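You operate a simulated robot arm through the tools that you are given. There is no shell and no other tool. Be economical: measure what you need, move in short steps, check, and stop when the job is done.

Carry out the task below with a simulated two-armed robot. There is one attempt and no reset: what you move stays moved.

TASK
Set the cream canister to 12 months and clamp it on the grease shelf.
Fine: hold it steady for the red slide; lift the red hatch flap, lay the canister in with its scale outward, swing the purple lever on; the flap stays up. Set down upright: cream canister.

It is judged by the outcome, as a careful person would: the job done as asked, and still so three seconds after it is handed in. It fails if anything else is knocked over, pushed out of place, dropped, spilled or broken.

THE ROBOT
Two 7-joint arms with two-finger parallel grippers on one trunk, on a base that drives. Base frame: it is fixed to the floor where the robot stands at the start and does not move with it; the origin is under the middle of the robot, x ahead of it, y to its left, z up. Readings come in m, rad, newtons and seconds.
The left shoulder is at the start at [0.05, 0.177, 1.129], the right one opposite. With the tool pointing down near the work surface each hand reaches from about 0.2 to 0.7 m from the robot's upright axis, wherever it stands, measured 20 degrees to its own side. Places, roughly: black jack knob [-1.6, 1.5, 0.6]; black stand crank [-1.9, 2.3, 0.5]; black tension dial [0.7, 0.9, 1.7]; black wing knob [-1.9, 2.3, 0.3]; blue foot bolt [-1.6, 1, 0.7]; blue return knob [-1.7, 1.9, 1]; brass cup knob [-1.7, 1.3, 1.2]; brass selector knob [-1.7, 1.8, 1]; green fill button [-1.8, 1.6, 1.7]; green foot bolt [-1.6, 0.9, 0.7]; grey relief knob [-1.7, 2.1, 1]; orange foot bolt [-1.6, 1.3, 0.7]; purple clamp lever [-1.6, 1.1, 1.1]; purple foot bolt [-1.6, 1.2, 0.7]; red grease shelf [-1.6, 0.9, 1]; red hatch flap [-1.6, 0.9, 1.1]. Payload 3.43 kg a hand.
The TCP of each hand is the grasp point between the finger pads, 0.034 m short of the fingertips. In the tool frame z runs along the fingers and y along their closing line. Largest opening 0.128 m; finger width 0.024, thickness 0.012; the body of the gripper, 0.048 by 0.13 m, starts 0.096 m behind the TCP.
Orientation is that of the tool frame in the base frame, as a unit quaternion [w, x, y, z]. With the fingers straight down and closing along the base's y, the tool's x points along the base's -x, its y along +y and its z along -z.

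THE INTERFACE
- The arms move only by the tool servo_tool. It takes "left_motion", "right_motion" or both (then of equal length, played together; a hand with none holds still); each is a list of rows, each a list of 7 numbers: the opening, from 0 (shut) to 1 (fully open), then the shift along the tool's x, y, z in mm, then the turn, a rotation vector about the tool's x, y, z in rad. In form: [[jaw, dx, dy, dz, wx, wy, wz], ...]. A call has 1 to 12 rows; each row shifts and turns the commanded pose from where the row before left it, along the tool's axes as they then stand. A row lasts 0.2 s, in which the tool goes at most 0.05 m and 0.15 rad; a call with a longer step from one row to the next is refused whole, and so is a gripper value outside its range. A pose out of reach is approached as far as the arm can. The call stops where the force on the tool passes 40 N (or 10 N more than at its start, if that is more) or the arm is blocked; 0.2 s more then pass. The fingers move at their own pace (about 0.108 m/s each) and stop on an object; they squeeze with about 22 N. The grip force told is the motor's: it shows also when the fingers shut on nothing. Time passes only in rows, and 0.2 s behind the last, so rows that do not move let the fingers close. It gives the time, the measured TCP pose, the force on the tool (base axes), the opening and the grip force at its end, in the units of the frame above (readings bear some noise), with the torque about the TCP (base axes, N m) and any sound that the robot's microphone picked up, and new pictures: "views" is both (left out), scene, wrist or none (wrist: the cameras of the hands that moved).
- Cameras (640 x 400 px; columns grow to the right, rows downward): "scene" is now at [0.1484, -0.028, 1.3299]; the picture's right is [-0.32, -0.95, 0.00], its down [-0.40, 0.13, -0.91] and it looks along [0.86, -0.29, -0.42] (base axes); focal length 227 px, centre (320, 200). "left" rides on the left gripper at [0.076, 0.011, -0.16] in its tool frame; the picture's right is [-0.15, 0.99, 0.00], its down [-0.88, -0.13, -0.46] and it looks along [-0.45, -0.07, 0.89] (tool axes); focal length 234 px, centre (320, 200). "right" rides on the right gripper at [0.076, -0.011, -0.16] in its tool frame; the picture's right is [0.15, 0.99, 0.00], its down [-0.88, 0.13, -0.46] and it looks along [-0.45, 0.07, 0.89] (tool axes); focal length 234 px, centre (320, 200).
- lift_body(by): slides the trunk up (or, below 0, down) by that many m; the arms and the scene camera ride with it, the base frame stays. It gives what a move gives, with no picture.
- steer(legs): drives the robot by 1 to 6 legs, each [ahead, turn to the left] in m and rad, along the robot's own axes; the way and the turn of a leg run together, so that a leg with both is an arc; at most 1.5 m and 3.142 rad a leg. The arms and the cameras ride along, it lands a little off, and it stops where it bumps. It gives what a move gives, and a new picture of the scene camera.
- pan_tilt(pan, tilt): turns the head with the scene camera to pan (to the left, within 1.396 rad either way) and tilt (down, from -0.506 to 1.204), counted from straight ahead of the robot. It gives what a move gives, and a new picture of the scene camera.
- measure_at(camera, pixels): for up to 12 pixels [column, row] of the newest picture of that camera ("zoom" is the newest enlarged one), the place [x, y, z] in the base frame of the surface seen there, good to about 0.002 m, but the place of the scene camera against the robot may be out by one fixed shift of up to 0.025 m in any direction. No time passes.
- enlarge(camera, box): a new picture of the part [left, top, right, bottom] of that camera's present view, enlarged. No time passes.
- job_done(): hands the job in; it is judged then, once.

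Keep the steps short. Do not move on a guess: measure, check each grasp and each placing, and mend mistakes. In all there are 80 turns and 260 pictures (those below and enlarged ones count). Leave the grippers open and the arms clear of the work at the hand-in unless told otherwise, and finish with a single line.

The tools are called after "Emit:" as name(argument=value, ...) on one line, values as JSON. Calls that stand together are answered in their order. servo_tool: Moves the arms, as the interface text tells. Its arguments: {"type":"object","properties":{"left_motion":{"type":"array","items":{"type":"array","items":{"type":"number"}}},"right_motion":{"type":"array","items":{"type":"array","items":{"type":"number"}}},"views":{"type":"string","enum":["both","scene","wrist","none"]}},"required":[]} The other tools are called the same way: lift_body (by) slides the trunk up or down; steer (legs) drives the base; pan_tilt (pan, tilt) turns the head that bears the scene camera; measure_at (camera, pixels) gives the place of the surface under pixels of a picture; enlarge (camera, box) takes an enlarged picture of a part of a camera's view; job_done () hands the job in.

At the start:

```text
t: 0.0
left_tcp_pos: [0.4225, 0.125, 1.172]
left_ee_rot: [-0.002, 0.001, 1.0, -0.001]
left_wrist_force: [-0.3, -0.2, 0.1]
left_ft_torque: [0.02, 0.02, 0.01]
left_width: 0.1279
left_grasp_force: 0.1
right_tcp_pos: [0.4025, -0.3006, 1.2278]
right_ee_rot: [-0.001, 0.0, 1.0, 0.0]
right_wrist_force: [0.0, -0.5, -0.6]
right_ft_torque: [0.0, -0.01, 0.01]
right_width: 0.1277
right_grasp_force: 0.0
trunk travel left (down, up): [-0.3, 0.101]
robot x, y, heading: [-0.0036, 0.0002, -0.004]
head pan, tilt: [-0.323, 0.431]
```

scene: 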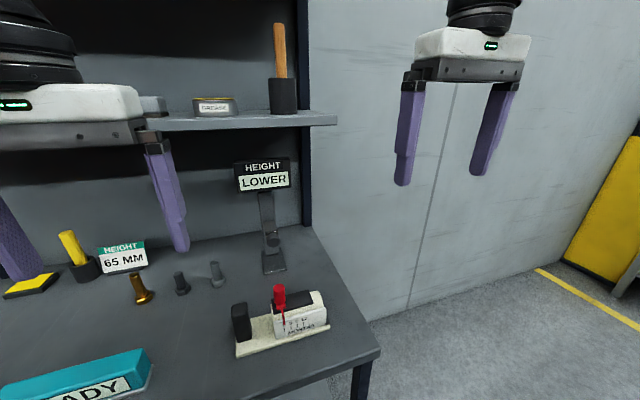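
right: 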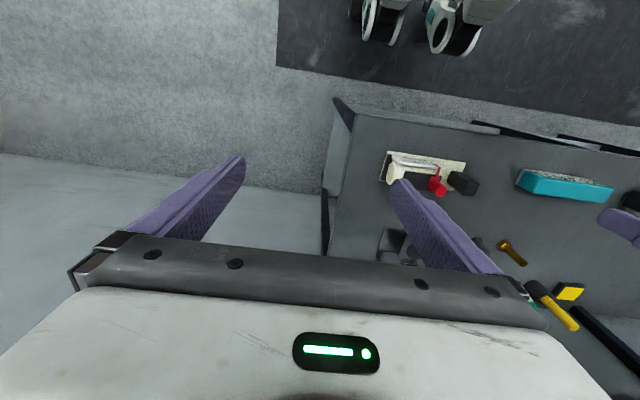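
left: 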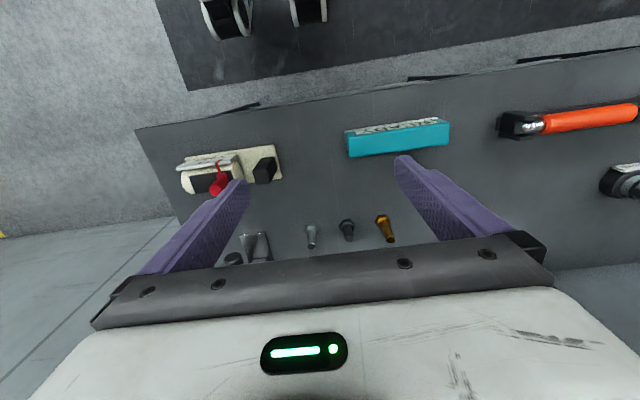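

I see a cream object with a red slide near scene (285,320). I'll enlarge it for a closer look.

Emit:
enlarge(camera="scene", box=[220, 270, 348, 370])

Emit:
enlarge(camera="right", box=[360, 130, 500, 218])

Emit:
measure_at(camera="scene", pixels=[[280, 292], [283, 322], [300, 325], [242, 322], [320, 297], [278, 336], [323, 327], [240, 355]])

```text
4.00 times, centred on (284, 320) of scene
```

zoom: 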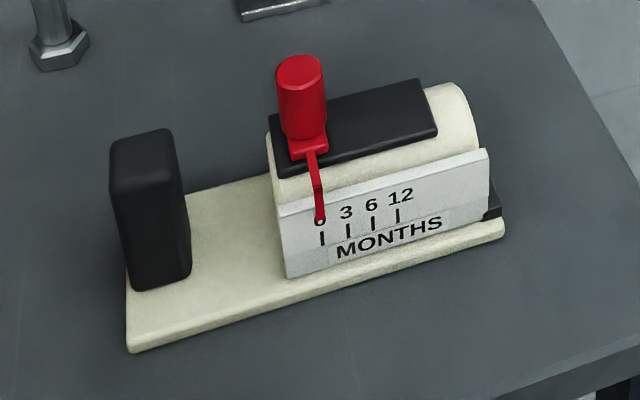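

```text
4.55 times, centred on (430, 174) of right
```

zoom: 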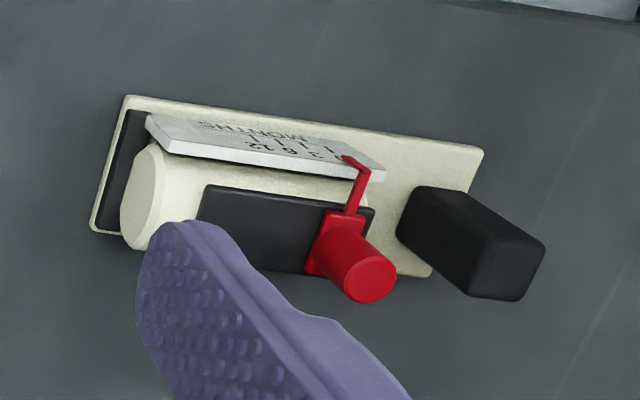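

```text
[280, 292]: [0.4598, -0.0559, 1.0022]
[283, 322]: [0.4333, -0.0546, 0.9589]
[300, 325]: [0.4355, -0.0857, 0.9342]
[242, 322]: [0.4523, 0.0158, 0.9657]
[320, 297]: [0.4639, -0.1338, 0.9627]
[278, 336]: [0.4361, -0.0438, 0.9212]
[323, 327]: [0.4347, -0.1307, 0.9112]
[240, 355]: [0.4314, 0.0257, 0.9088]
```

Next I'll measure the canister with the wrist cameras, since the scene camera may be shifted.

Emit:
enlarge(camera="left", box=[160, 120, 304, 210])

Emit:
measure_at(camera="right", pixels=[[441, 191], [434, 178], [465, 184], [457, 174], [418, 162], [389, 154], [465, 164], [425, 180], [455, 189], [476, 194], [433, 187], [393, 167]])

Emit:
measure_at(camera="left", pixels=[[218, 190], [262, 170], [258, 160], [274, 164], [267, 183], [220, 163], [190, 182], [205, 185], [280, 148], [185, 165]])

```text
4.44 times, centred on (232, 165) of left
```

zoom: 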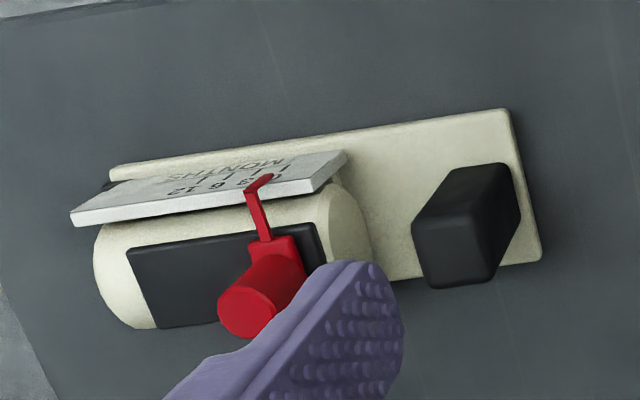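

```text
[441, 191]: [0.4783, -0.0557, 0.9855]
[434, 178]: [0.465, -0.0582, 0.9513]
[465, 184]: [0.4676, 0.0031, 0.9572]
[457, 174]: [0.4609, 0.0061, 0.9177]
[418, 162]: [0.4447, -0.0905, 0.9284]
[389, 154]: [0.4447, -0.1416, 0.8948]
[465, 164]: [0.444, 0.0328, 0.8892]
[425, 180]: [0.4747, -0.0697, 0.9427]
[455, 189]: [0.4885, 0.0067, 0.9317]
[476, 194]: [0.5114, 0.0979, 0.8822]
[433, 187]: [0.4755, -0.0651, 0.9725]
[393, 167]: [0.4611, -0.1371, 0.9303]
```

```text
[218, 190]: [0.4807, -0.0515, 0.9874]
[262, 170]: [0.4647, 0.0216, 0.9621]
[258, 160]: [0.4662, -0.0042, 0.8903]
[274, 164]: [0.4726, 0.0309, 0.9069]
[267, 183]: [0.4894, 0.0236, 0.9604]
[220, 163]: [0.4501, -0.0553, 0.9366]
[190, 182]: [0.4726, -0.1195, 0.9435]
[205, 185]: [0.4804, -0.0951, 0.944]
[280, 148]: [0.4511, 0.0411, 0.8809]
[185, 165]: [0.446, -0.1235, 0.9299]
```

The left hand will hold the black block near [0.478, 0.018] and the right hand will move the red knob. First I'll bring the left hand above the block, half open.

Emit:
servo_tool(left_motion=[[0.5, -14, -27, 0, 0, 0, 0], [0.5, -14, -27, 0, 0, 0, 0], [0.5, -14, -27, 0, 0, 0, 0], [0.5, -13.5, -26, 28, 0, 0, 0], [0.5, 0, 0, 28, 0, 0, 0], [0.5, 0, 0, 28, 0, 0, 0], [0.5, 0, 0, 18, 0, 0, 0]], views="both")

```text
t: 1.6
left_tcp_pos: [0.4773, 0.0183, 1.0683]
left_ee_rot: [0.001, 0.0, 1.0, -0.001]
left_wrist_force: [0.3, 0.2, -0.7]
left_ft_torque: [0.02, 0.0, 0.01]
left_width: 0.0642
left_grasp_force: 0.0
right_tcp_pos: [0.4035, -0.3007, 1.2274]
right_ee_rot: [0.0, -0.001, 1.0, 0.0]
right_wrist_force: [-0.6, 0.4, 0.4]
right_ft_torque: [-0.01, -0.03, -0.03]
right_width: 0.1278
right_grasp_force: 0.0
trunk travel left (down, up): [-0.3, 0.101]
robot x, y, heading: [-0.0037, -0.001, 0.004]
head pan, tilt: [-0.323, 0.431]
```

scene: 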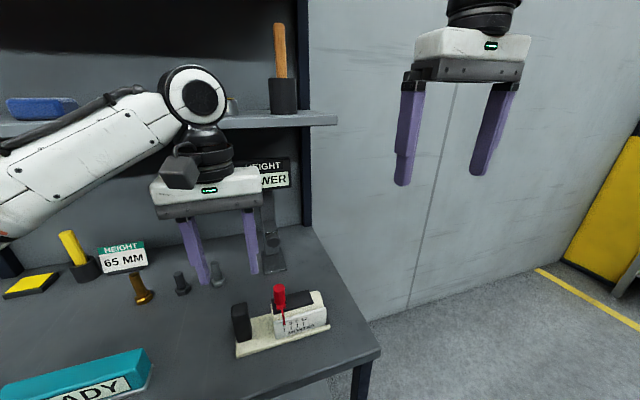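
left: 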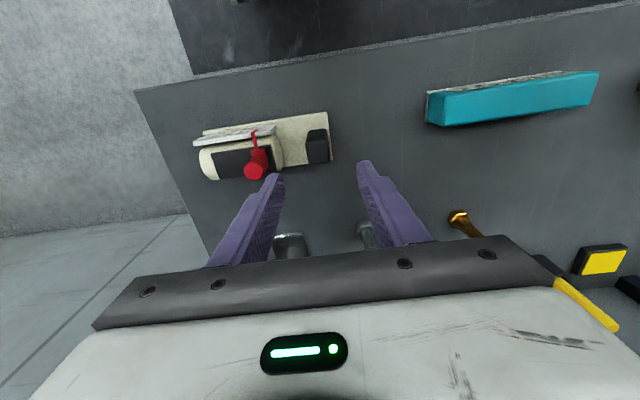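

The left hand is above the block. I'll re-measure the block from the nearer left camera.

Emit:
enlarge(camera="left", box=[190, 95, 350, 195])

Emit:
measure_at(camera="left", pixels=[[310, 144], [325, 142], [311, 160], [327, 159], [318, 134], [309, 150], [329, 146], [276, 150], [258, 160], [255, 135], [295, 128]])

```text
4.00 times, centred on (270, 145) of left
```

zoom: 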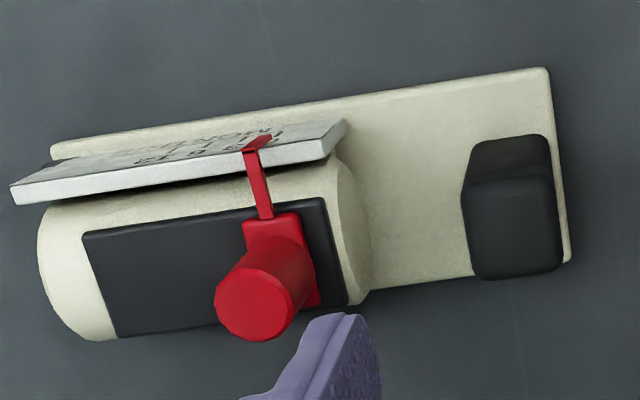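

```text
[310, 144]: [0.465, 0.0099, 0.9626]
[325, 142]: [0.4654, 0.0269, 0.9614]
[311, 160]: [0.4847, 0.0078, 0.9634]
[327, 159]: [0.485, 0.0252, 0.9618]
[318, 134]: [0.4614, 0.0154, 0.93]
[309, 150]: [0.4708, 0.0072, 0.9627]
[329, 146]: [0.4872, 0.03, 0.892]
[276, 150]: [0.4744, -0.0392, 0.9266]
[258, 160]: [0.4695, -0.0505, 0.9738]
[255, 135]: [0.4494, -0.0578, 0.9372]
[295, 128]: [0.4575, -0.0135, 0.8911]
```

The block spans y 0.005–0.029 and x 0.462–0.488, with its top at 0.962. I'll go straight down with half-open jaws and close on it.

Emit:
servo_tool(left_motion=[[0.5, 2, -1, 30, 0, 0, 0], [0.5, 0, 0, 30, 0, 0, 0], [0.5, 0, 0, 30, 0, 0, 0], [0.5, 0, 0, 25, 0, 0, 0], [0.5, 0, 0, 12, 0, 0, 0], [0.5, 0, 0, 0, 0, 0, 0], [0.0, 0, 0, 0, 0, 0, 0], [0.0, 0, 0, 0, 0, 0, 0], [0.0, 0, 0, 0, 0, 0, 0]], views="both")

```text
t: 3.6
left_tcp_pos: [0.4748, 0.0167, 0.9433]
left_ee_rot: [-0.001, 0.0, 1.0, 0.0]
left_wrist_force: [0.8, -0.5, 0.6]
left_ft_torque: [0.04, -0.07, -0.01]
left_width: 0.0277
left_grasp_force: 22.4
right_tcp_pos: [0.403, -0.2997, 1.2275]
right_ee_rot: [0.0, 0.0, 1.0, 0.0]
right_wrist_force: [-0.3, 0.9, 1.4]
right_ft_torque: [0.03, 0.03, -0.01]
right_width: 0.1278
right_grasp_force: 0.2
trunk travel left (down, up): [-0.3, 0.101]
robot x, y, heading: [0.0003, -0.0016, 0.003]
head pan, tilt: [-0.323, 0.431]
```

scene: 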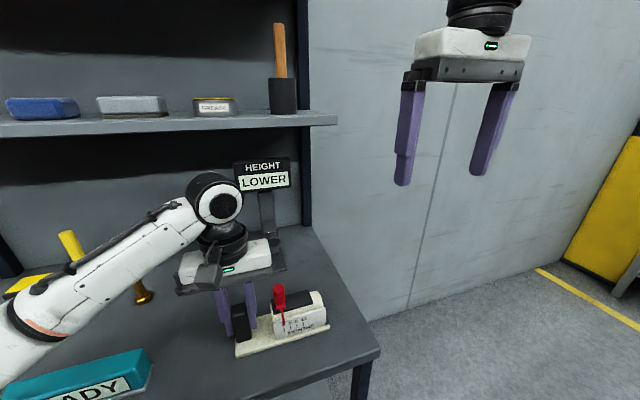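
left: 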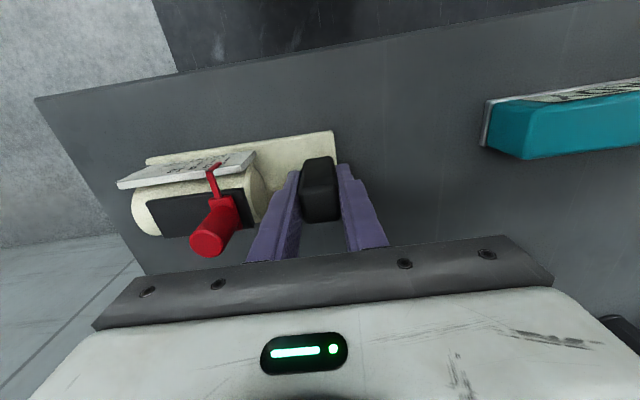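

The block is gripped at width 0.028. Next I'll measure the knob from the left camera and start yawing the right hand, raised and away from the work.

Emit:
measure_at(camera="left", pixels=[[207, 242], [218, 222], [226, 201], [233, 228], [200, 234], [215, 188], [212, 232], [222, 213]])

Emit:
enlarge(camera="left", box=[110, 130, 270, 270])

Emit:
servo_tool(right_motion=[[0.5, 0, 0, 0, 0, 0, -0.143], [0.5, 0, 0, 0, 0, 0, -0.143], [0.5, 0, 0, 0, 0, 0, -0.143], [0.5, 0, 0, 0, 0, 0, -0.143], [0.5, 0, 0, 0, 0, 0, -0.143], [0.5, 0, 0, 0, 0, 0, -0.143], [0.5, 0, 0, 0, 0, 0, -0.143], [0.5, 0, 0, 0, 0, 0, -0.143], [0.5, 0, 0, 0, 0, 0, -0.143], [0.5, 0, 0, 0, 0, 0, -0.143], [0.5, 0, 0, 0, 0, 0, -0.141], [0.5, 0, 0, 0, 0, 0, 0]], views="none")

```text
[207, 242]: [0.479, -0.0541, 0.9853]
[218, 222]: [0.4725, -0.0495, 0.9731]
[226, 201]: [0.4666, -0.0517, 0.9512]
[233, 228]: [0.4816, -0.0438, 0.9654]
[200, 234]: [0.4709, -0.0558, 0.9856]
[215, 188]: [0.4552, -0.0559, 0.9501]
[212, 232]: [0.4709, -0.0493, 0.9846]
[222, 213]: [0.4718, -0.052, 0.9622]
```

```text
2.86 times, centred on (190, 200) of left
```

zoom: 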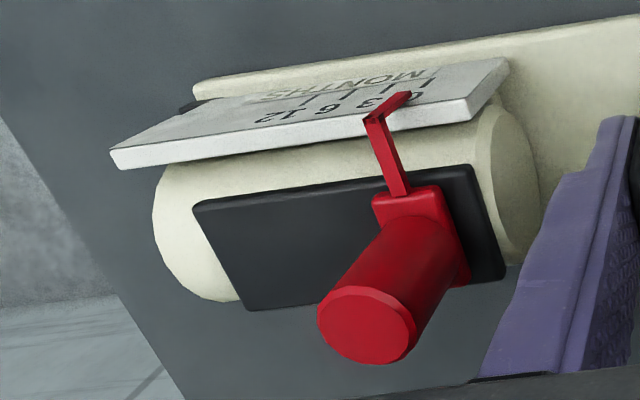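

```text
t: 6.2
left_tcp_pos: [0.4753, 0.0182, 0.9431]
left_ee_rot: [-0.001, 0.0, 1.0, 0.0]
left_wrist_force: [1.1, -0.3, -0.2]
left_ft_torque: [0.29, -0.01, 0.01]
left_width: 0.0278
left_grasp_force: 22.5
right_tcp_pos: [0.2635, -0.1461, 1.142]
right_ee_rot: [-0.001, -0.707, 0.707, -0.001]
right_wrist_force: [0.3, -0.2, 0.4]
right_ft_torque: [-0.02, 0.02, -0.01]
right_width: 0.064
right_grasp_force: 0.1
right hand out of reach, approached as far as the arm can: row 4, 5, 6, 7, 8, 9, 10, 11
trunk travel left (down, up): [-0.3, 0.101]
robot x, y, heading: [0.0029, 0.0039, -0.001]
head pan, tilt: [-0.323, 0.431]
```

The yaw was reached but the position was pulled back to [0.26,-0.15,1.14]. I'll hold still with a null row and take a picture before going further.

Emit:
servo_tool(right_motion=[[0.5, 0, 0, 0, 0, 0, 0]], views="both")

```text
t: 6.6
left_tcp_pos: [0.4759, 0.0173, 0.9434]
left_ee_rot: [0.0, 0.0, 1.0, 0.0]
left_wrist_force: [-0.3, -0.3, 0.4]
left_ft_torque: [0.25, 0.0, -0.01]
left_width: 0.0281
left_grasp_force: 22.5
right_tcp_pos: [0.2643, -0.1466, 1.1426]
right_ee_rot: [0.0, -0.706, 0.708, -0.002]
right_wrist_force: [-0.8, -0.8, 0.0]
right_ft_torque: [0.0, 0.04, 0.0]
right_width: 0.0639
right_grasp_force: 0.0
trunk travel left (down, up): [-0.3, 0.101]
robot x, y, heading: [0.0002, -0.0012, 0.004]
head pan, tilt: [-0.323, 0.431]
```

scene: 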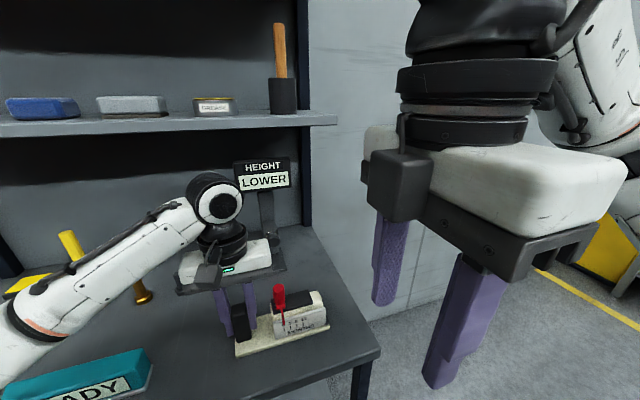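
right: 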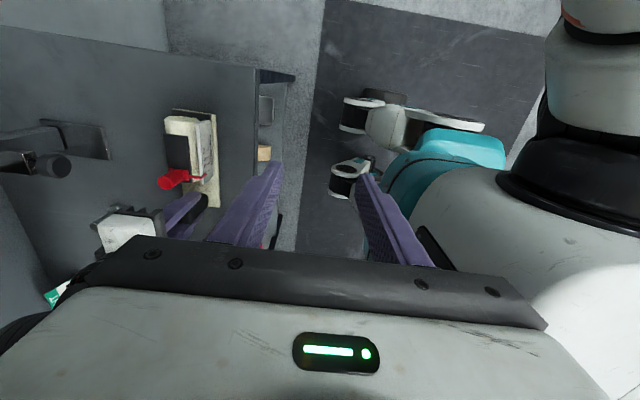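

No further reach problem is reported. Next I'll tilt the fingers towards +y by about 0.79 rad, which swings the wrist to the right.

Emit:
servo_tool(right_motion=[[0.5, 0, 0, 0, 0, -0.131, 0], [0.5, 0, 0, 0, 0, -0.131, 0], [0.5, 0, 0, 0, 0, -0.131, 0], [0.5, 0, 0, 0, 0, -0.131, 0], [0.5, 0, 0, 0, 0, -0.131, 0], [0.5, 0, 0, 0, 0, -0.131, 0]], views="none")

```text
t: 8.1
left_tcp_pos: [0.4739, 0.0175, 0.942]
left_ee_rot: [-0.001, -0.001, 1.0, 0.0]
left_wrist_force: [-0.1, -2.2, 0.2]
left_ft_torque: [0.19, -0.12, -0.03]
left_width: 0.0281
left_grasp_force: 21.7
right_tcp_pos: [0.1848, -0.0695, 1.1786]
right_ee_rot: [0.272, -0.651, 0.659, 0.262]
right_wrist_force: [30.0, 7.5, -5.9]
right_ft_torque: [0.03, 0.84, 1.33]
right_width: 0.0474
right_grasp_force: 0.0
right hand out of reach, approached as far as the arm can: row 1, 2, 3, 4, 5, 6
trunk travel left (down, up): [-0.3, 0.101]
robot x, y, heading: [0.0017, 0.001, -0.002]
head pan, tilt: [-0.323, 0.431]
stopped in row 6 (right hand): the force on the tool passed its limit (the readings are from after the stop); the commanded pose is now the measured one
```

The right hand bumped something with 30 N. I'll back it off forward and to the right, then look.

Emit:
servo_tool(right_motion=[[0.45, 0, -30, 0, 0, 0.1, 0], [0.45, 0, -30, 0, 0, 0.1, 0], [0.45, 0, -30, 0, 0, 0, 0]], views="both")

```text
t: 8.8
left_tcp_pos: [0.4757, 0.0172, 0.9411]
left_ee_rot: [-0.001, 0.0, 1.0, 0.0]
left_wrist_force: [0.1, 0.3, -0.1]
left_ft_torque: [0.02, -0.09, -0.01]
left_width: 0.0277
left_grasp_force: 22.5
right_tcp_pos: [0.248, -0.0521, 1.1881]
right_ee_rot: [0.203, -0.675, 0.682, 0.195]
right_wrist_force: [-0.1, -1.6, 0.4]
right_ft_torque: [-0.02, 0.02, -0.01]
right_width: 0.0577
right_grasp_force: 0.0
right hand out of reach, approached as far as the arm can: row 2, 3
trunk travel left (down, up): [-0.3, 0.101]
robot x, y, heading: [0.0027, -0.0014, 0.002]
head pan, tilt: [-0.323, 0.431]
```

scene: 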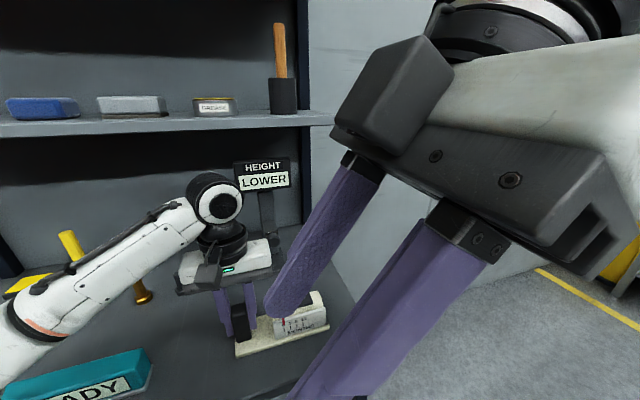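
right: 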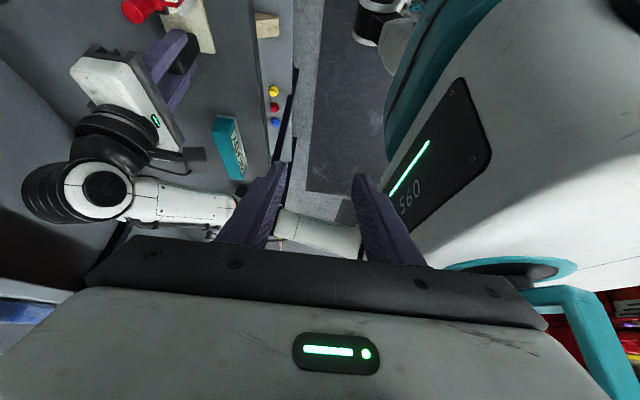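

This sideways orientation is awkward for the arm. A better plan is to keep the closing line along y, with the fingers pointing forward and down and the open jaw straddling the knob. First I'll undo the tilt and move right.

Emit:
servo_tool(right_motion=[[0.5, 30, 0, 0, 0, 0.141, 0], [0.5, 30, 0, 0, 0, 0.141, 0], [0.5, 30, 0, 0, 0, 0.141, 0], [0.5, 30, 0, 0, 0, 0.145, 0], [0.5, 0, 0, 0, 0, 0, 0.143], [0.5, 0, 0, 0, 0, 0, 0.143], [0.5, 0, 0, 0, 0, 0, 0.143], [0.5, 0, 0, 0, 0, 0, 0.143], [0.5, 0, 0, 0, 0, 0, 0.143]], views="none")

```text
t: 10.8
left_tcp_pos: [0.4755, 0.017, 0.9428]
left_ee_rot: [0.0, 0.0, 1.0, 0.0]
left_wrist_force: [-0.2, 0.9, -0.2]
left_ft_torque: [0.01, 0.0, -0.1]
left_width: 0.028
left_grasp_force: 22.7
right_tcp_pos: [0.2459, -0.1632, 1.1454]
right_ee_rot: [0.005, -0.409, 0.913, 0.001]
right_wrist_force: [-0.2, -0.1, -0.6]
right_ft_torque: [-0.01, 0.02, 0.0]
right_width: 0.0641
right_grasp_force: 0.1
trunk travel left (down, up): [-0.3, 0.101]
robot x, y, heading: [-0.0024, -0.0024, -0.0]
head pan, tilt: [-0.323, 0.431]
```

Emit:
servo_tool(right_motion=[[0.5, 0, 0, 0, 0, 0, 0.14], [0.5, 0, 0, 0, 0, 0, 0.14], [0.5, 0, 0, 0, 0, 0, 0.14], [0.5, 0, 0, 0, 0, 0, 0.14], [0.5, 0, 0, 0, 0, 0, 0.14], [0.5, 0, 0, 0, 0, 0, 0.142], [1, -35, -15, 0, 0, 0, 0], [1, -35, -15, 0, 0, -0.14, 0], [1, -25, -15, 0, 0, -0.14, 0], [1, 0, 0, 0, 0, -0.14, 0], [1, 0, 0, 0, 0, -0.14, 0], [1, 0, 0, 0, 0, -0.14, 0]], views="both")

```text
t: 13.4
left_tcp_pos: [0.4746, 0.0171, 0.943]
left_ee_rot: [-0.001, 0.0, 1.0, 0.0]
left_wrist_force: [0.1, 0.3, -0.1]
left_ft_torque: [0.03, -0.03, -0.09]
left_width: 0.0277
left_grasp_force: 22.2
right_tcp_pos: [0.3401, -0.2085, 1.1488]
right_ee_rot: [0.348, -0.001, 0.938, 0.004]
right_wrist_force: [-0.7, -0.4, 0.4]
right_ft_torque: [0.0, 0.0, -0.01]
right_width: 0.1281
right_grasp_force: 0.1
trunk travel left (down, up): [-0.3, 0.101]
robot x, y, heading: [0.0017, 0.0011, -0.005]
head pan, tilt: [-0.323, 0.431]
```

scene: 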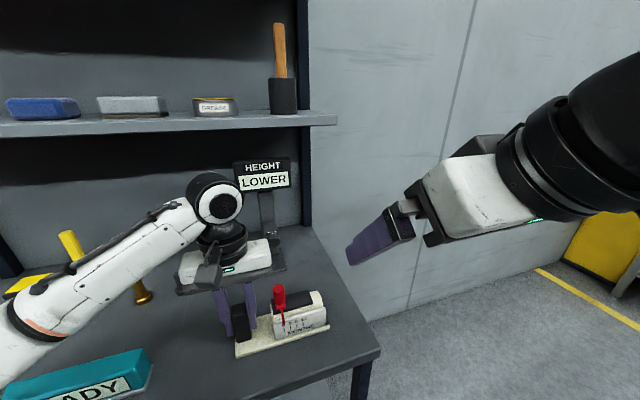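
right: 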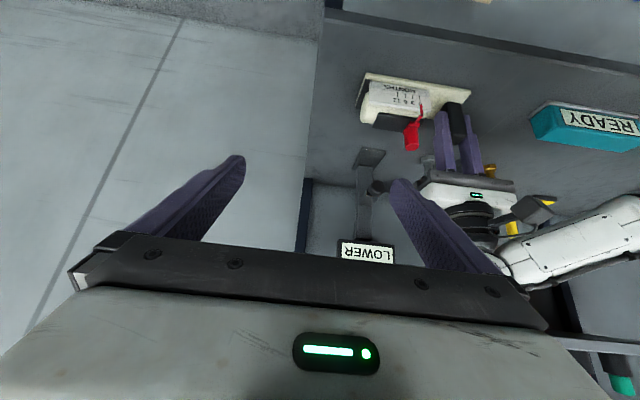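

The pitch is working. I'll pitch slightly more, then move the right hand down and left to stand in front of the knob, with the jaw 0.10 open.

Emit:
servo_tool(right_motion=[[0.78, 0, 0, 0, 0, -0.12, 0], [0.78, 0, 0, 0, 0, -0.12, 0], [0.78, 25.2, 24.5, 18, 0, 0, 0], [0.78, 25.2, 24.5, 18, 0, 0, 0], [0.78, 25.2, 24.5, 18, 0, 0, 0], [0.78, 25.2, 24.5, 18, 0, 0, 0], [0.78, 25.2, 24.5, 18, 0, 0, 0]], views="both")

```text
t: 15.1
left_tcp_pos: [0.4749, 0.0173, 0.9426]
left_ee_rot: [-0.001, 0.0, 1.0, 0.0]
left_wrist_force: [-0.3, 0.7, -0.5]
left_ft_torque: [-0.01, -0.03, -0.04]
left_width: 0.0278
left_grasp_force: 21.9
right_tcp_pos: [0.3909, -0.1059, 1.098]
right_ee_rot: [0.457, 0.0, 0.89, 0.003]
right_wrist_force: [0.6, -0.3, 0.0]
right_ft_torque: [-0.02, -0.02, 0.03]
right_width: 0.0996
right_grasp_force: 0.1
right hand out of reach, approached as far as the arm can: row 1, 2, 3, 4, 5, 6, 7
trunk travel left (down, up): [-0.3, 0.101]
robot x, y, heading: [-0.0007, 0.0003, -0.002]
head pan, tilt: [-0.323, 0.431]
```

scene: 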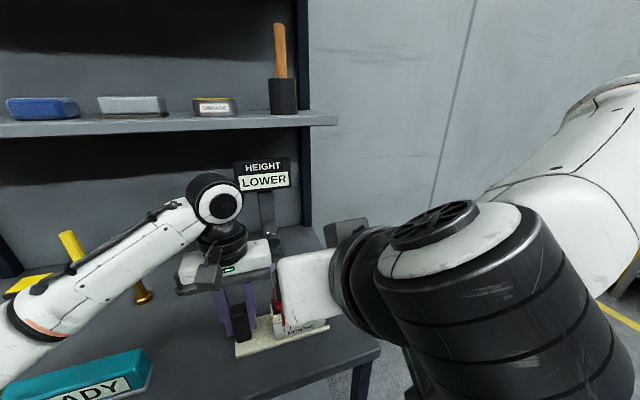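
right: 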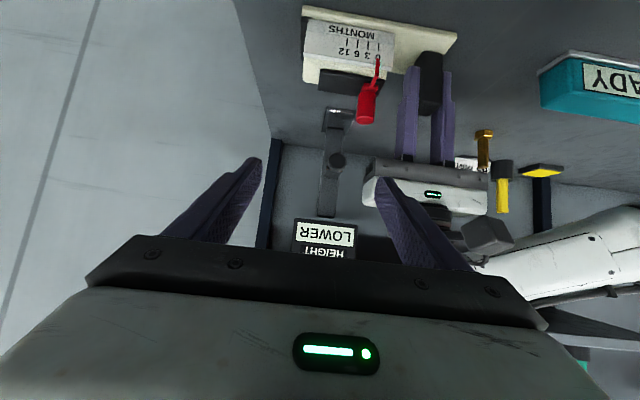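

It reports out of reach with the strong pitch so close in. I'll relax the pitch to about 0.6 and descend in front of the knob.

Emit:
servo_tool(right_motion=[[0.78, 0, 0, 0, 0, 0.117, 0], [0.78, 0, 0, 0, 0, 0.117, 0], [0.78, 0, 0, 0, 0, 0.117, 0], [0.78, 13, 5, 23, 0, 0, 0], [0.78, 13, 5, 23, 0, 0, 0], [0.78, 13, 5, 23, 0, 0, 0], [0.78, 13, 5, 23, 0, 0, 0]], views="both")

```text
t: 16.6
left_tcp_pos: [0.4761, 0.0165, 0.9422]
left_ee_rot: [-0.001, 0.0, 1.0, 0.0]
left_wrist_force: [-1.1, 0.6, -0.1]
left_ft_torque: [0.33, -0.02, -0.01]
left_width: 0.0277
left_grasp_force: 21.7
right_tcp_pos: [0.3875, -0.1005, 0.9923]
right_ee_rot: [0.294, -0.001, 0.956, 0.004]
right_wrist_force: [0.5, -0.2, 0.1]
right_ft_torque: [-0.02, -0.02, 0.03]
right_width: 0.0998
right_grasp_force: 0.0
right hand out of reach, approached as far as the arm can: row 7
trunk travel left (down, up): [-0.3, 0.101]
robot x, y, heading: [0.0005, -0.0002, -0.001]
head pan, tilt: [-0.323, 0.431]
```

scene: 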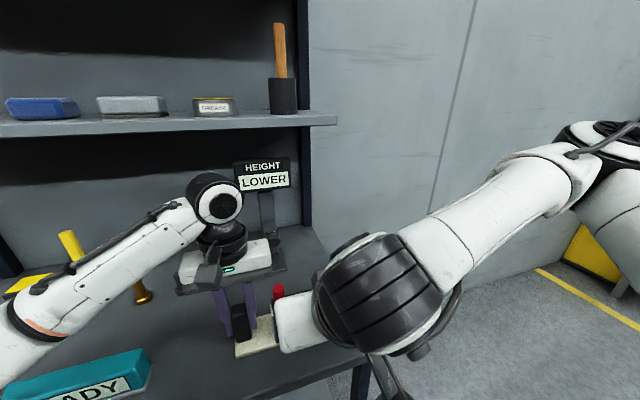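
right: 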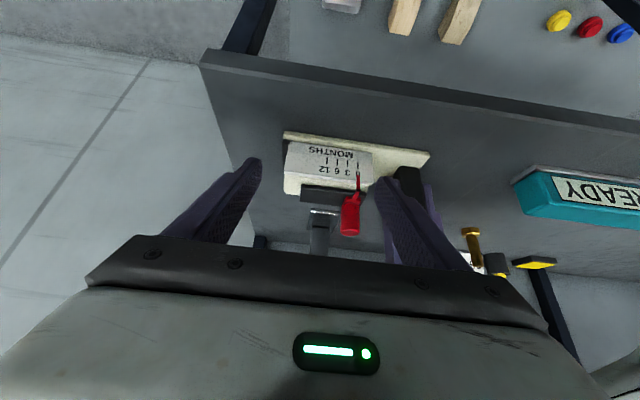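

The right hand is now in front, straddling the knob. I'll measure the knob and the scale ticks in the right picture.

Emit:
enlarge(camera="right", box=[270, 125, 430, 245])

Emit:
measure_at(camera="right", pixels=[[349, 232], [344, 225], [357, 225], [352, 205], [357, 178], [357, 163], [347, 159], [339, 158], [329, 157], [318, 198]])

```text
3.33 times, centred on (350, 185) of right
```

zoom: 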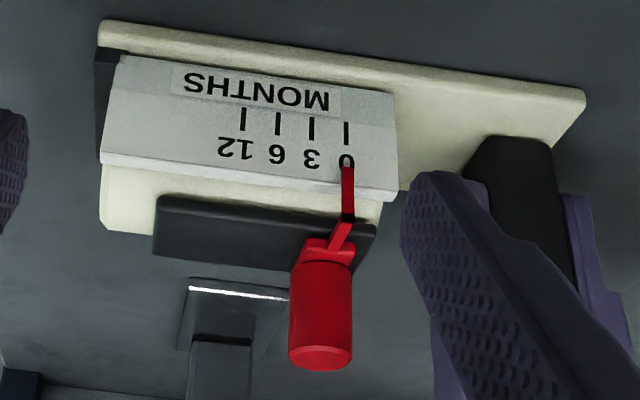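

```text
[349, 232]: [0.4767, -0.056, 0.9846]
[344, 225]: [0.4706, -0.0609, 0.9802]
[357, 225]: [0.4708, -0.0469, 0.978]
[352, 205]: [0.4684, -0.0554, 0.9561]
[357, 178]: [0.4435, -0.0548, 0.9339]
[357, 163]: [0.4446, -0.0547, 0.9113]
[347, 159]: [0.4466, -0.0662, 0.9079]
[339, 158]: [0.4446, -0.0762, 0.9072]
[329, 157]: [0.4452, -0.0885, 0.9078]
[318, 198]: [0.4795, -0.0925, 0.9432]
```

The knob centre is at [0.477,-0.055], and the 12 tick is at y≈-0.0885. I'll move forward so the open jaw straddles the knob without touching it.

Emit:
servo_tool(right_motion=[[0.78, 0, 14.5, 0, 0, 0, 0], [0.78, -14, 0, 9.5, 0, 0, 0], [0.78, -14, 0, 9.5, 0, 0, 0], [0.78, -14, 0, 9.5, 0, 0, 0], [0.78, -14, 0, 9.5, 0, 0, 0]], views="both")

```text
t: 17.9
left_tcp_pos: [0.4745, 0.017, 0.943]
left_ee_rot: [-0.001, 0.002, 1.0, -0.001]
left_wrist_force: [2.1, -2.6, 0.2]
left_ft_torque: [0.33, 0.02, 0.08]
left_width: 0.0293
left_grasp_force: 22.2
right_tcp_pos: [0.4573, -0.1021, 0.9904]
right_ee_rot: [0.294, -0.001, 0.956, 0.004]
right_wrist_force: [0.1, 1.5, -1.0]
right_ft_torque: [0.06, 0.07, 0.1]
right_width: 0.1007
right_grasp_force: 1.0
right hand out of reach, approached as far as the arm can: row 1
trunk travel left (down, up): [-0.3, 0.101]
robot x, y, heading: [-0.0027, 0.0006, 0.001]
head pan, tilt: [-0.323, 0.431]
```

scene: 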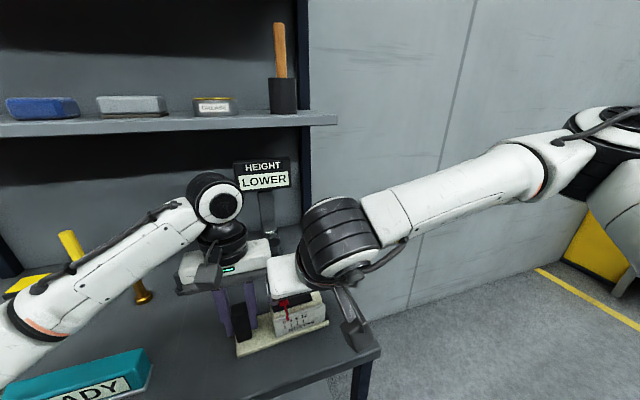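
right: 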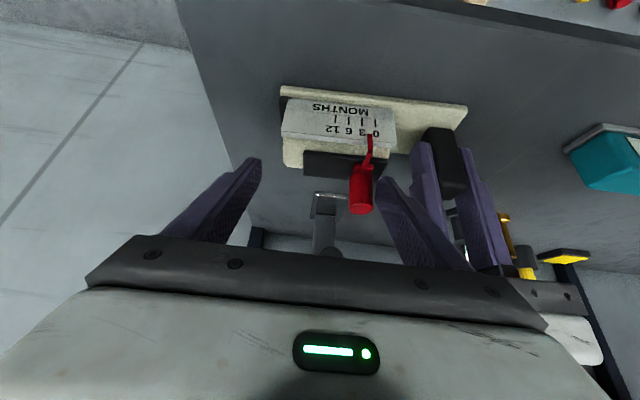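

Emit:
enlarge(camera="right", box=[270, 80, 480, 240])

Emit:
measure_at(camera="right", pixels=[[360, 210], [354, 200], [369, 200], [361, 188], [369, 142], [380, 186], [374, 124], [334, 118]])

```text
2.50 times, centred on (375, 160) of right
```

zoom: 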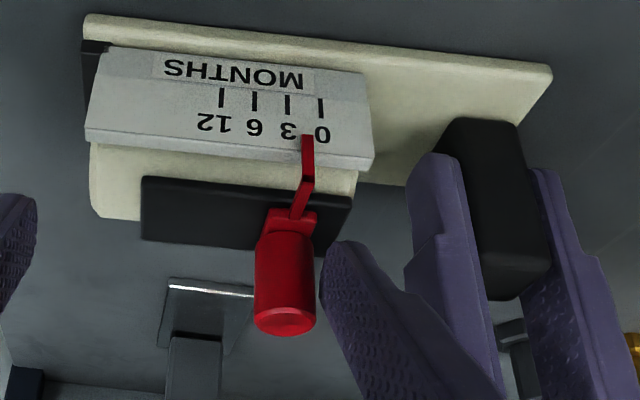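

```text
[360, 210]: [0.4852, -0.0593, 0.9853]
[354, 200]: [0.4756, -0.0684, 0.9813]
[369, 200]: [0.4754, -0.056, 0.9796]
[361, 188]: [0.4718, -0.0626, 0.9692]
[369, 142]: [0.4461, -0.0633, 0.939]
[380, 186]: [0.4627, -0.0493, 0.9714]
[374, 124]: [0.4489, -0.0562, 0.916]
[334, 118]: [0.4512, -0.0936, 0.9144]
```

The left finger is on the +y side of the knob and has already moved it about 7 mm, so it slides easily. I'll push it 20 mm further toward -y in small rows.

Emit:
servo_tool(right_motion=[[0.78, 0, -5, 0, 0, 0, 0], [0.78, 0, -5, 0, 0, 0, 0], [0.78, 0, -5, 0, 0, 0, 0], [0.78, 0, -5, 0, 0, 0, 0]], views="wrist")

Emit:
enlarge(camera="right", box=[270, 80, 480, 240])

```text
t: 18.9
left_tcp_pos: [0.4747, 0.0171, 0.9428]
left_ee_rot: [0.0, 0.001, 1.0, -0.001]
left_wrist_force: [0.4, -4.2, 1.0]
left_ft_torque: [0.1, -0.09, 0.09]
left_width: 0.0281
left_grasp_force: 22.0
right_tcp_pos: [0.4564, -0.1191, 0.9907]
right_ee_rot: [0.294, -0.001, 0.956, 0.004]
right_wrist_force: [-1.5, 4.0, -1.2]
right_ft_torque: [0.04, 0.0, 0.12]
right_width: 0.1022
right_grasp_force: 2.0
trunk travel left (down, up): [-0.3, 0.101]
robot x, y, heading: [-0.0004, 0.004, 0.001]
head pan, tilt: [-0.323, 0.431]
```

right: 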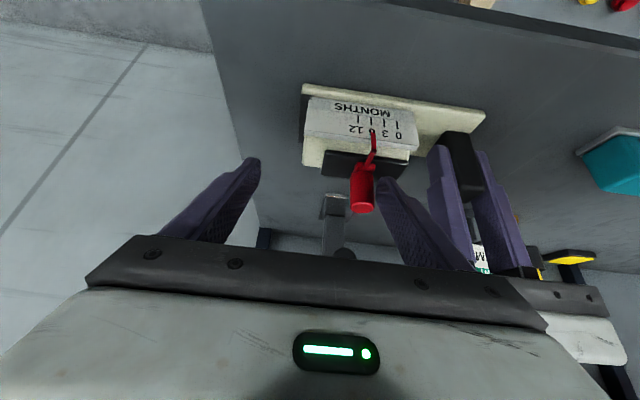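

```text
2.50 times, centred on (375, 160) of right
```

zoom: 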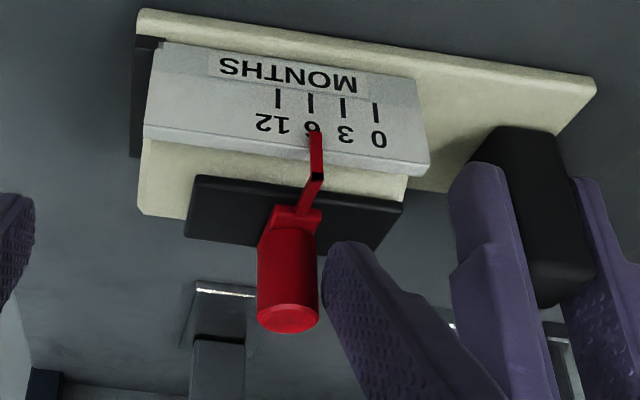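

The pointer is now just short of 6. I'll push another 11 mm and look again.

Emit:
servo_tool(right_motion=[[0.78, 0, -4, 0, 0, 0, 0], [0.78, 0, -4, 0, 0, 0, 0], [0.78, 0, -3, 0, 0, 0, 0], [0.78, 0, 0, 0, 0, 0, 0]], views="wrist")

Emit:
enlarge(camera="right", box=[310, 90, 430, 210])

```text
t: 19.9
left_tcp_pos: [0.4754, 0.0172, 0.9435]
left_ee_rot: [0.0, 0.0, 1.0, -0.001]
left_wrist_force: [-0.6, -4.2, 3.1]
left_ft_torque: [0.14, -0.2, -0.03]
left_width: 0.028
left_grasp_force: 22.3
right_tcp_pos: [0.4559, -0.1294, 0.9928]
right_ee_rot: [0.295, -0.001, 0.956, 0.003]
right_wrist_force: [0.2, 3.6, -0.6]
right_ft_torque: [0.02, 0.02, 0.05]
right_width: 0.1019
right_grasp_force: 1.8
trunk travel left (down, up): [-0.3, 0.101]
robot x, y, heading: [-0.0, -0.0009, 0.002]
head pan, tilt: [-0.323, 0.431]
```

right: 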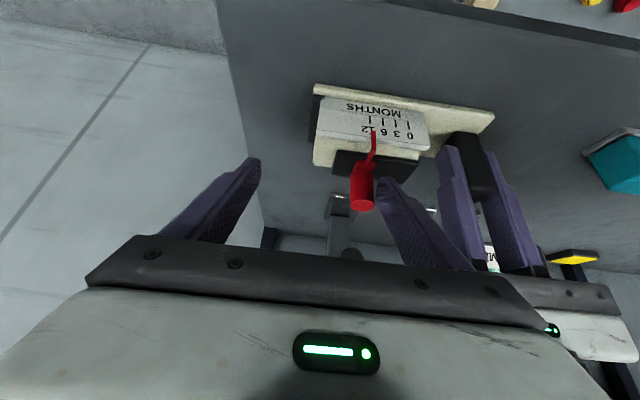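

```text
3.33 times, centred on (370, 150) of right
```

zoom: 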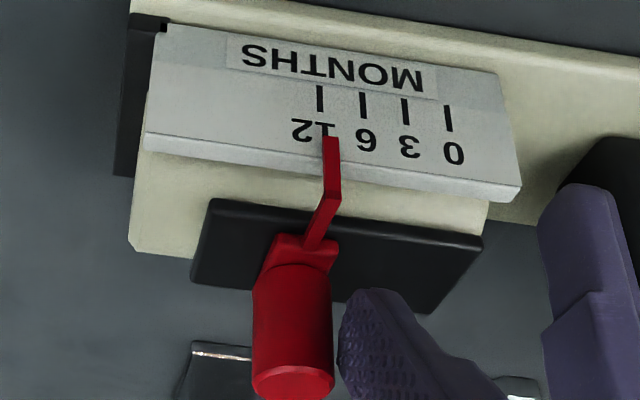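

The pointer at zoom (331,140) is about 2–3 mm short of the 12 tick at (320,98). I'll measure exactly.

Emit:
measure_at(camera="zoom", pixels=[[331, 141], [326, 142], [336, 142], [332, 165], [319, 98], [363, 104], [406, 111], [449, 118]])

```text
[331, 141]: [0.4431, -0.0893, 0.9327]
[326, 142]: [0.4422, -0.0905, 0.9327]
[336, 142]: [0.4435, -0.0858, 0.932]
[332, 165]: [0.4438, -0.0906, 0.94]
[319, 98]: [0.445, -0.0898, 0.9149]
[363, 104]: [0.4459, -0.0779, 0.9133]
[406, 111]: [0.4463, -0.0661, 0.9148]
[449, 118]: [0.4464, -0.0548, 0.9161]
```

By the image geometry the pointer is about 2 mm short of 12. I'll push 2 mm more.

Emit:
servo_tool(right_motion=[[0.78, 0, -2, 0, 0, 0, 0], [0.78, 0, 0, 0, 0, 0, 0]], views="wrist")

Emit:
enlarge(camera="right", box=[335, 105, 415, 155])

Emit:
measure_at(camera="right", pixels=[[373, 136], [374, 140], [373, 134]])

```text
t: 20.4
left_tcp_pos: [0.4761, 0.0169, 0.9427]
left_ee_rot: [0.0, 0.0, 1.0, -0.001]
left_wrist_force: [-0.1, -4.2, 2.3]
left_ft_torque: [0.24, -0.24, 0.04]
left_width: 0.0278
left_grasp_force: 21.5
right_tcp_pos: [0.4555, -0.1326, 0.9925]
right_ee_rot: [0.294, -0.001, 0.956, 0.003]
right_wrist_force: [-0.4, 4.6, 0.4]
right_ft_torque: [0.12, -0.02, 0.12]
right_width: 0.1025
right_grasp_force: 1.8
trunk travel left (down, up): [-0.3, 0.101]
robot x, y, heading: [0.0003, 0.0016, -0.002]
head pan, tilt: [-0.323, 0.431]
```

right: 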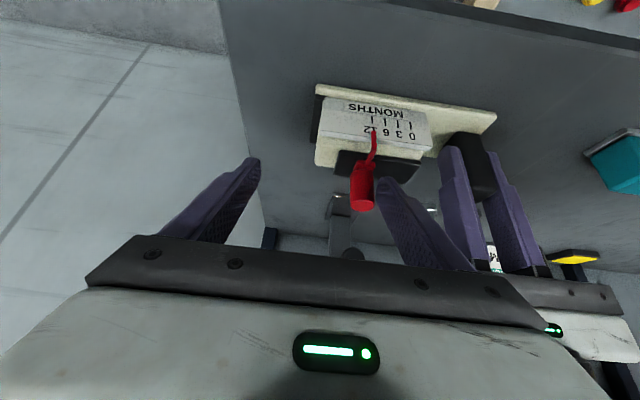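

```text
8.00 times, centred on (375, 130) of right
```

zoom: 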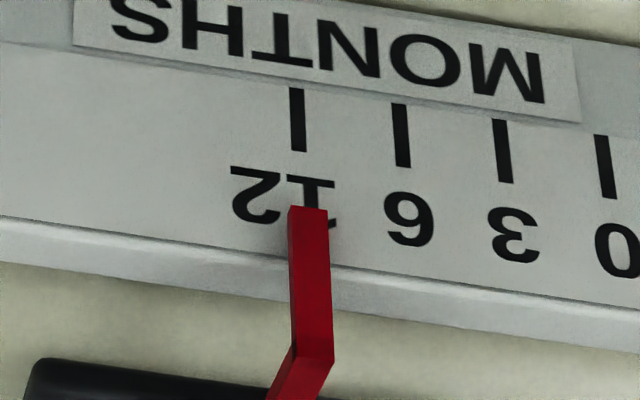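

```text
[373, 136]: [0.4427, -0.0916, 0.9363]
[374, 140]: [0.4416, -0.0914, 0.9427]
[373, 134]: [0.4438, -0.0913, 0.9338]
```

The pointer tip (308) lines up with the 12 tick within a fraction of a millimetre. I'll back the right finger off the knob toward +y, then withdraw backward and up.

Emit:
servo_tool(right_motion=[[0.78, 0, 4, 0, 0, 0, 0], [0.78, 0, 4, 0, 0, 0, 0], [0.78, 14, 0, -9.5, 0, 0, 0], [0.78, 14, 0, -9.5, 0, 0, 0], [0.78, 14, 0, -9.5, 0, 0, 0], [0.78, 14, 0, -9.5, 0, 0, 0], [0.78, 0, 0, -35, 0, 0, 0], [0.78, 0, -30, -35, 0, 0, 0], [0.78, 0, -30, 0, 0, 0, 0], [0.78, 0, -30, 0, 0, 0, 0], [0.78, 0, -30, 0, 0, 0, 0]], views="scene")

Emit:
enlarge(camera="scene", box=[220, 270, 348, 370])

```text
t: 22.9
left_tcp_pos: [0.4753, 0.0184, 0.9425]
left_ee_rot: [0.0, 0.0, 1.0, 0.0]
left_wrist_force: [-0.9, -2.0, 3.4]
left_ft_torque: [0.34, -0.23, -0.04]
left_width: 0.0278
left_grasp_force: 22.5
right_tcp_pos: [0.3687, -0.2396, 1.0641]
right_ee_rot: [0.292, -0.001, 0.956, 0.004]
right_wrist_force: [0.9, 1.0, 0.0]
right_ft_torque: [0.02, 0.0, 0.02]
right_width: 0.0998
right_grasp_force: 0.0
right hand out of reach, approached as far as the arm can: row 8, 9, 10, 11
trunk travel left (down, up): [-0.3, 0.101]
robot x, y, heading: [0.0001, 0.0018, -0.003]
head pan, tilt: [-0.323, 0.431]
```

scene: 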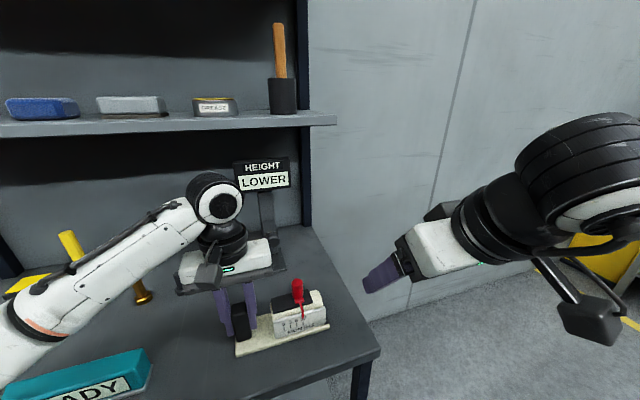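

```text
4.00 times, centred on (284, 320) of scene
```

zoom: 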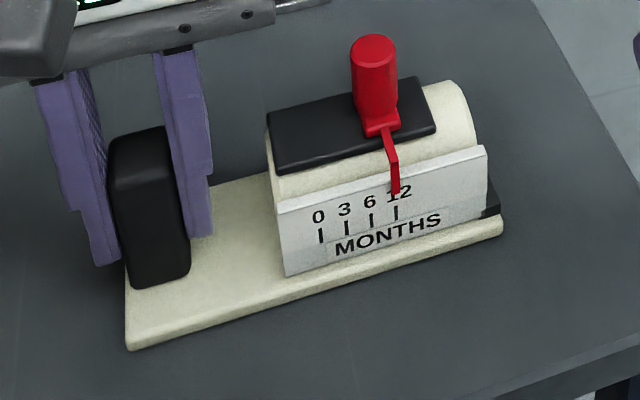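

It reads 12 in the scene view too. Now I'll lift the canister straight up with the left hand and check for slip and tilt.

Emit:
servo_tool(left_motion=[[0, 0, 0, -8, 0, 0, 0], [0, 0, 0, -12, 0, 0, 0], [0, 0, 0, -20, 0, 0, 0], [0, 0, 0, -20, 0, 0, 0], [0, 0, 0, -20, 0, 0, 0], [0, 0, 0, 0, 0, 0, 0]], views="both")

```text
t: 24.2
left_tcp_pos: [0.4756, 0.0147, 1.023]
left_ee_rot: [-0.001, 0.0, 1.0, -0.001]
left_wrist_force: [-0.7, -0.6, -2.8]
left_ft_torque: [0.29, -0.02, -0.02]
left_width: 0.0278
left_grasp_force: 22.1
right_tcp_pos: [0.3687, -0.2394, 1.0647]
right_ee_rot: [0.293, -0.001, 0.956, 0.004]
right_wrist_force: [-0.7, 0.1, -0.1]
right_ft_torque: [-0.02, 0.01, 0.01]
right_width: 0.0994
right_grasp_force: 0.0
trunk travel left (down, up): [-0.3, 0.101]
robot x, y, heading: [-0.0032, -0.0032, 0.003]
head pan, tilt: [-0.323, 0.431]
```

scene: 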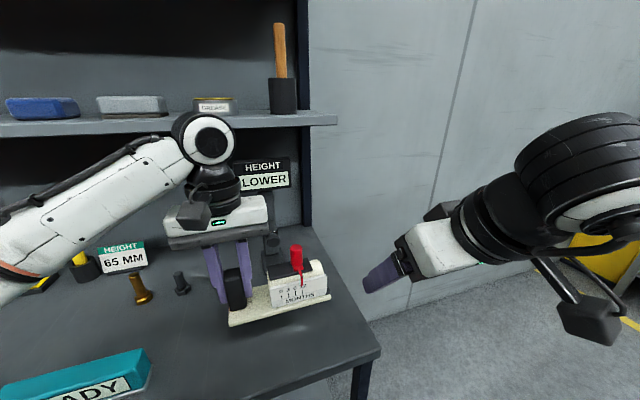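
left: 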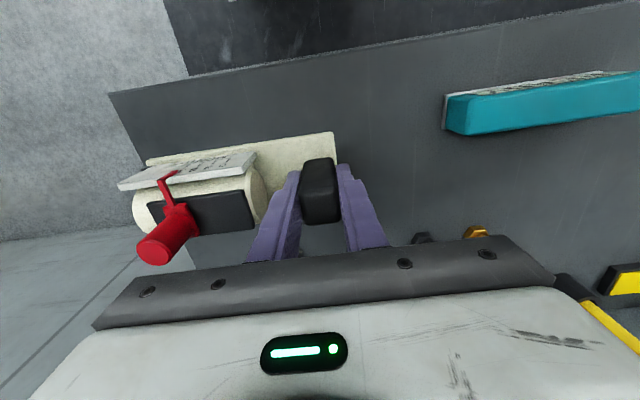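

It is held firmly with no tilt. I'll lift it higher and draw it toward the robot, raise the right hand clear, and then look left with the head before driving.

Emit:
servo_tool(left_motion=[[0, 0, 0, -25, 0, 0, 0], [0, 0, 0, -25, 0, 0, 0], [0, 20, 0, -25, 0, 0, 0], [0, 25, 0, -25, 0, 0, 0], [0, 25, 0, 0, 0, 0, 0], [0, 0, 0, 0, 0, 0, 0]], right_motion=[[0.78, 0, 0, -20, 0, 0.13, 0], [0.78, 0, 0, -20, 0, 0.13, 0], [0.78, 0, 0, -20, 0, 0.13, 0], [0.78, 0, 0, -20, 0, 0.1, 0], [0.78, 0, 0, -20, 0, 0.1, 0], [0.78, 0, 0, 0, 0, 0, 0]], views="none")

Emit:
pan_tilt(pan=1.396, tilt=0.3)

```text
t: 25.6
left_tcp_pos: [0.4069, 0.0153, 1.1249]
left_ee_rot: [-0.001, 0.0, 1.0, 0.0]
left_wrist_force: [0.3, -0.2, -3.9]
left_ft_torque: [0.3, -0.03, -0.03]
left_width: 0.028
left_grasp_force: 21.9
right_tcp_pos: [0.3354, -0.2406, 1.1541]
right_ee_rot: [0.002, -0.002, 1.0, 0.003]
right_wrist_force: [0.3, -0.4, 0.7]
right_ft_torque: [0.04, -0.02, 0.01]
right_width: 0.0998
right_grasp_force: 0.1
trunk travel left (down, up): [-0.3, 0.101]
robot x, y, heading: [-0.0038, -0.0015, -0.001]
head pan, tilt: [-0.323, 0.431]
```

```text
t: 27.4
left_tcp_pos: [0.4072, 0.0142, 1.123]
left_ee_rot: [-0.001, 0.0, 1.0, 0.0]
left_wrist_force: [0.6, 0.1, -3.4]
left_ft_torque: [0.31, 0.01, -0.01]
left_width: 0.0278
left_grasp_force: 22.2
right_tcp_pos: [0.3358, -0.2401, 1.154]
right_ee_rot: [0.003, -0.002, 1.0, 0.004]
right_wrist_force: [0.5, 0.4, 0.0]
right_ft_torque: [-0.01, 0.0, -0.03]
right_width: 0.0994
right_grasp_force: 0.0
trunk travel left (down, up): [-0.3, 0.101]
robot x, y, heading: [-0.0006, -0.0, -0.007]
head pan, tilt: [1.396, 0.3]
```

scene: 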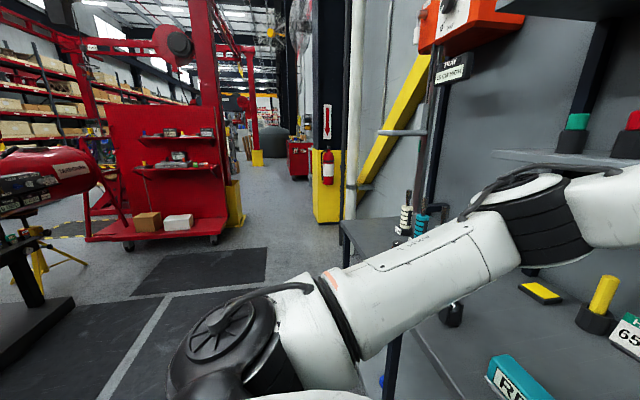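

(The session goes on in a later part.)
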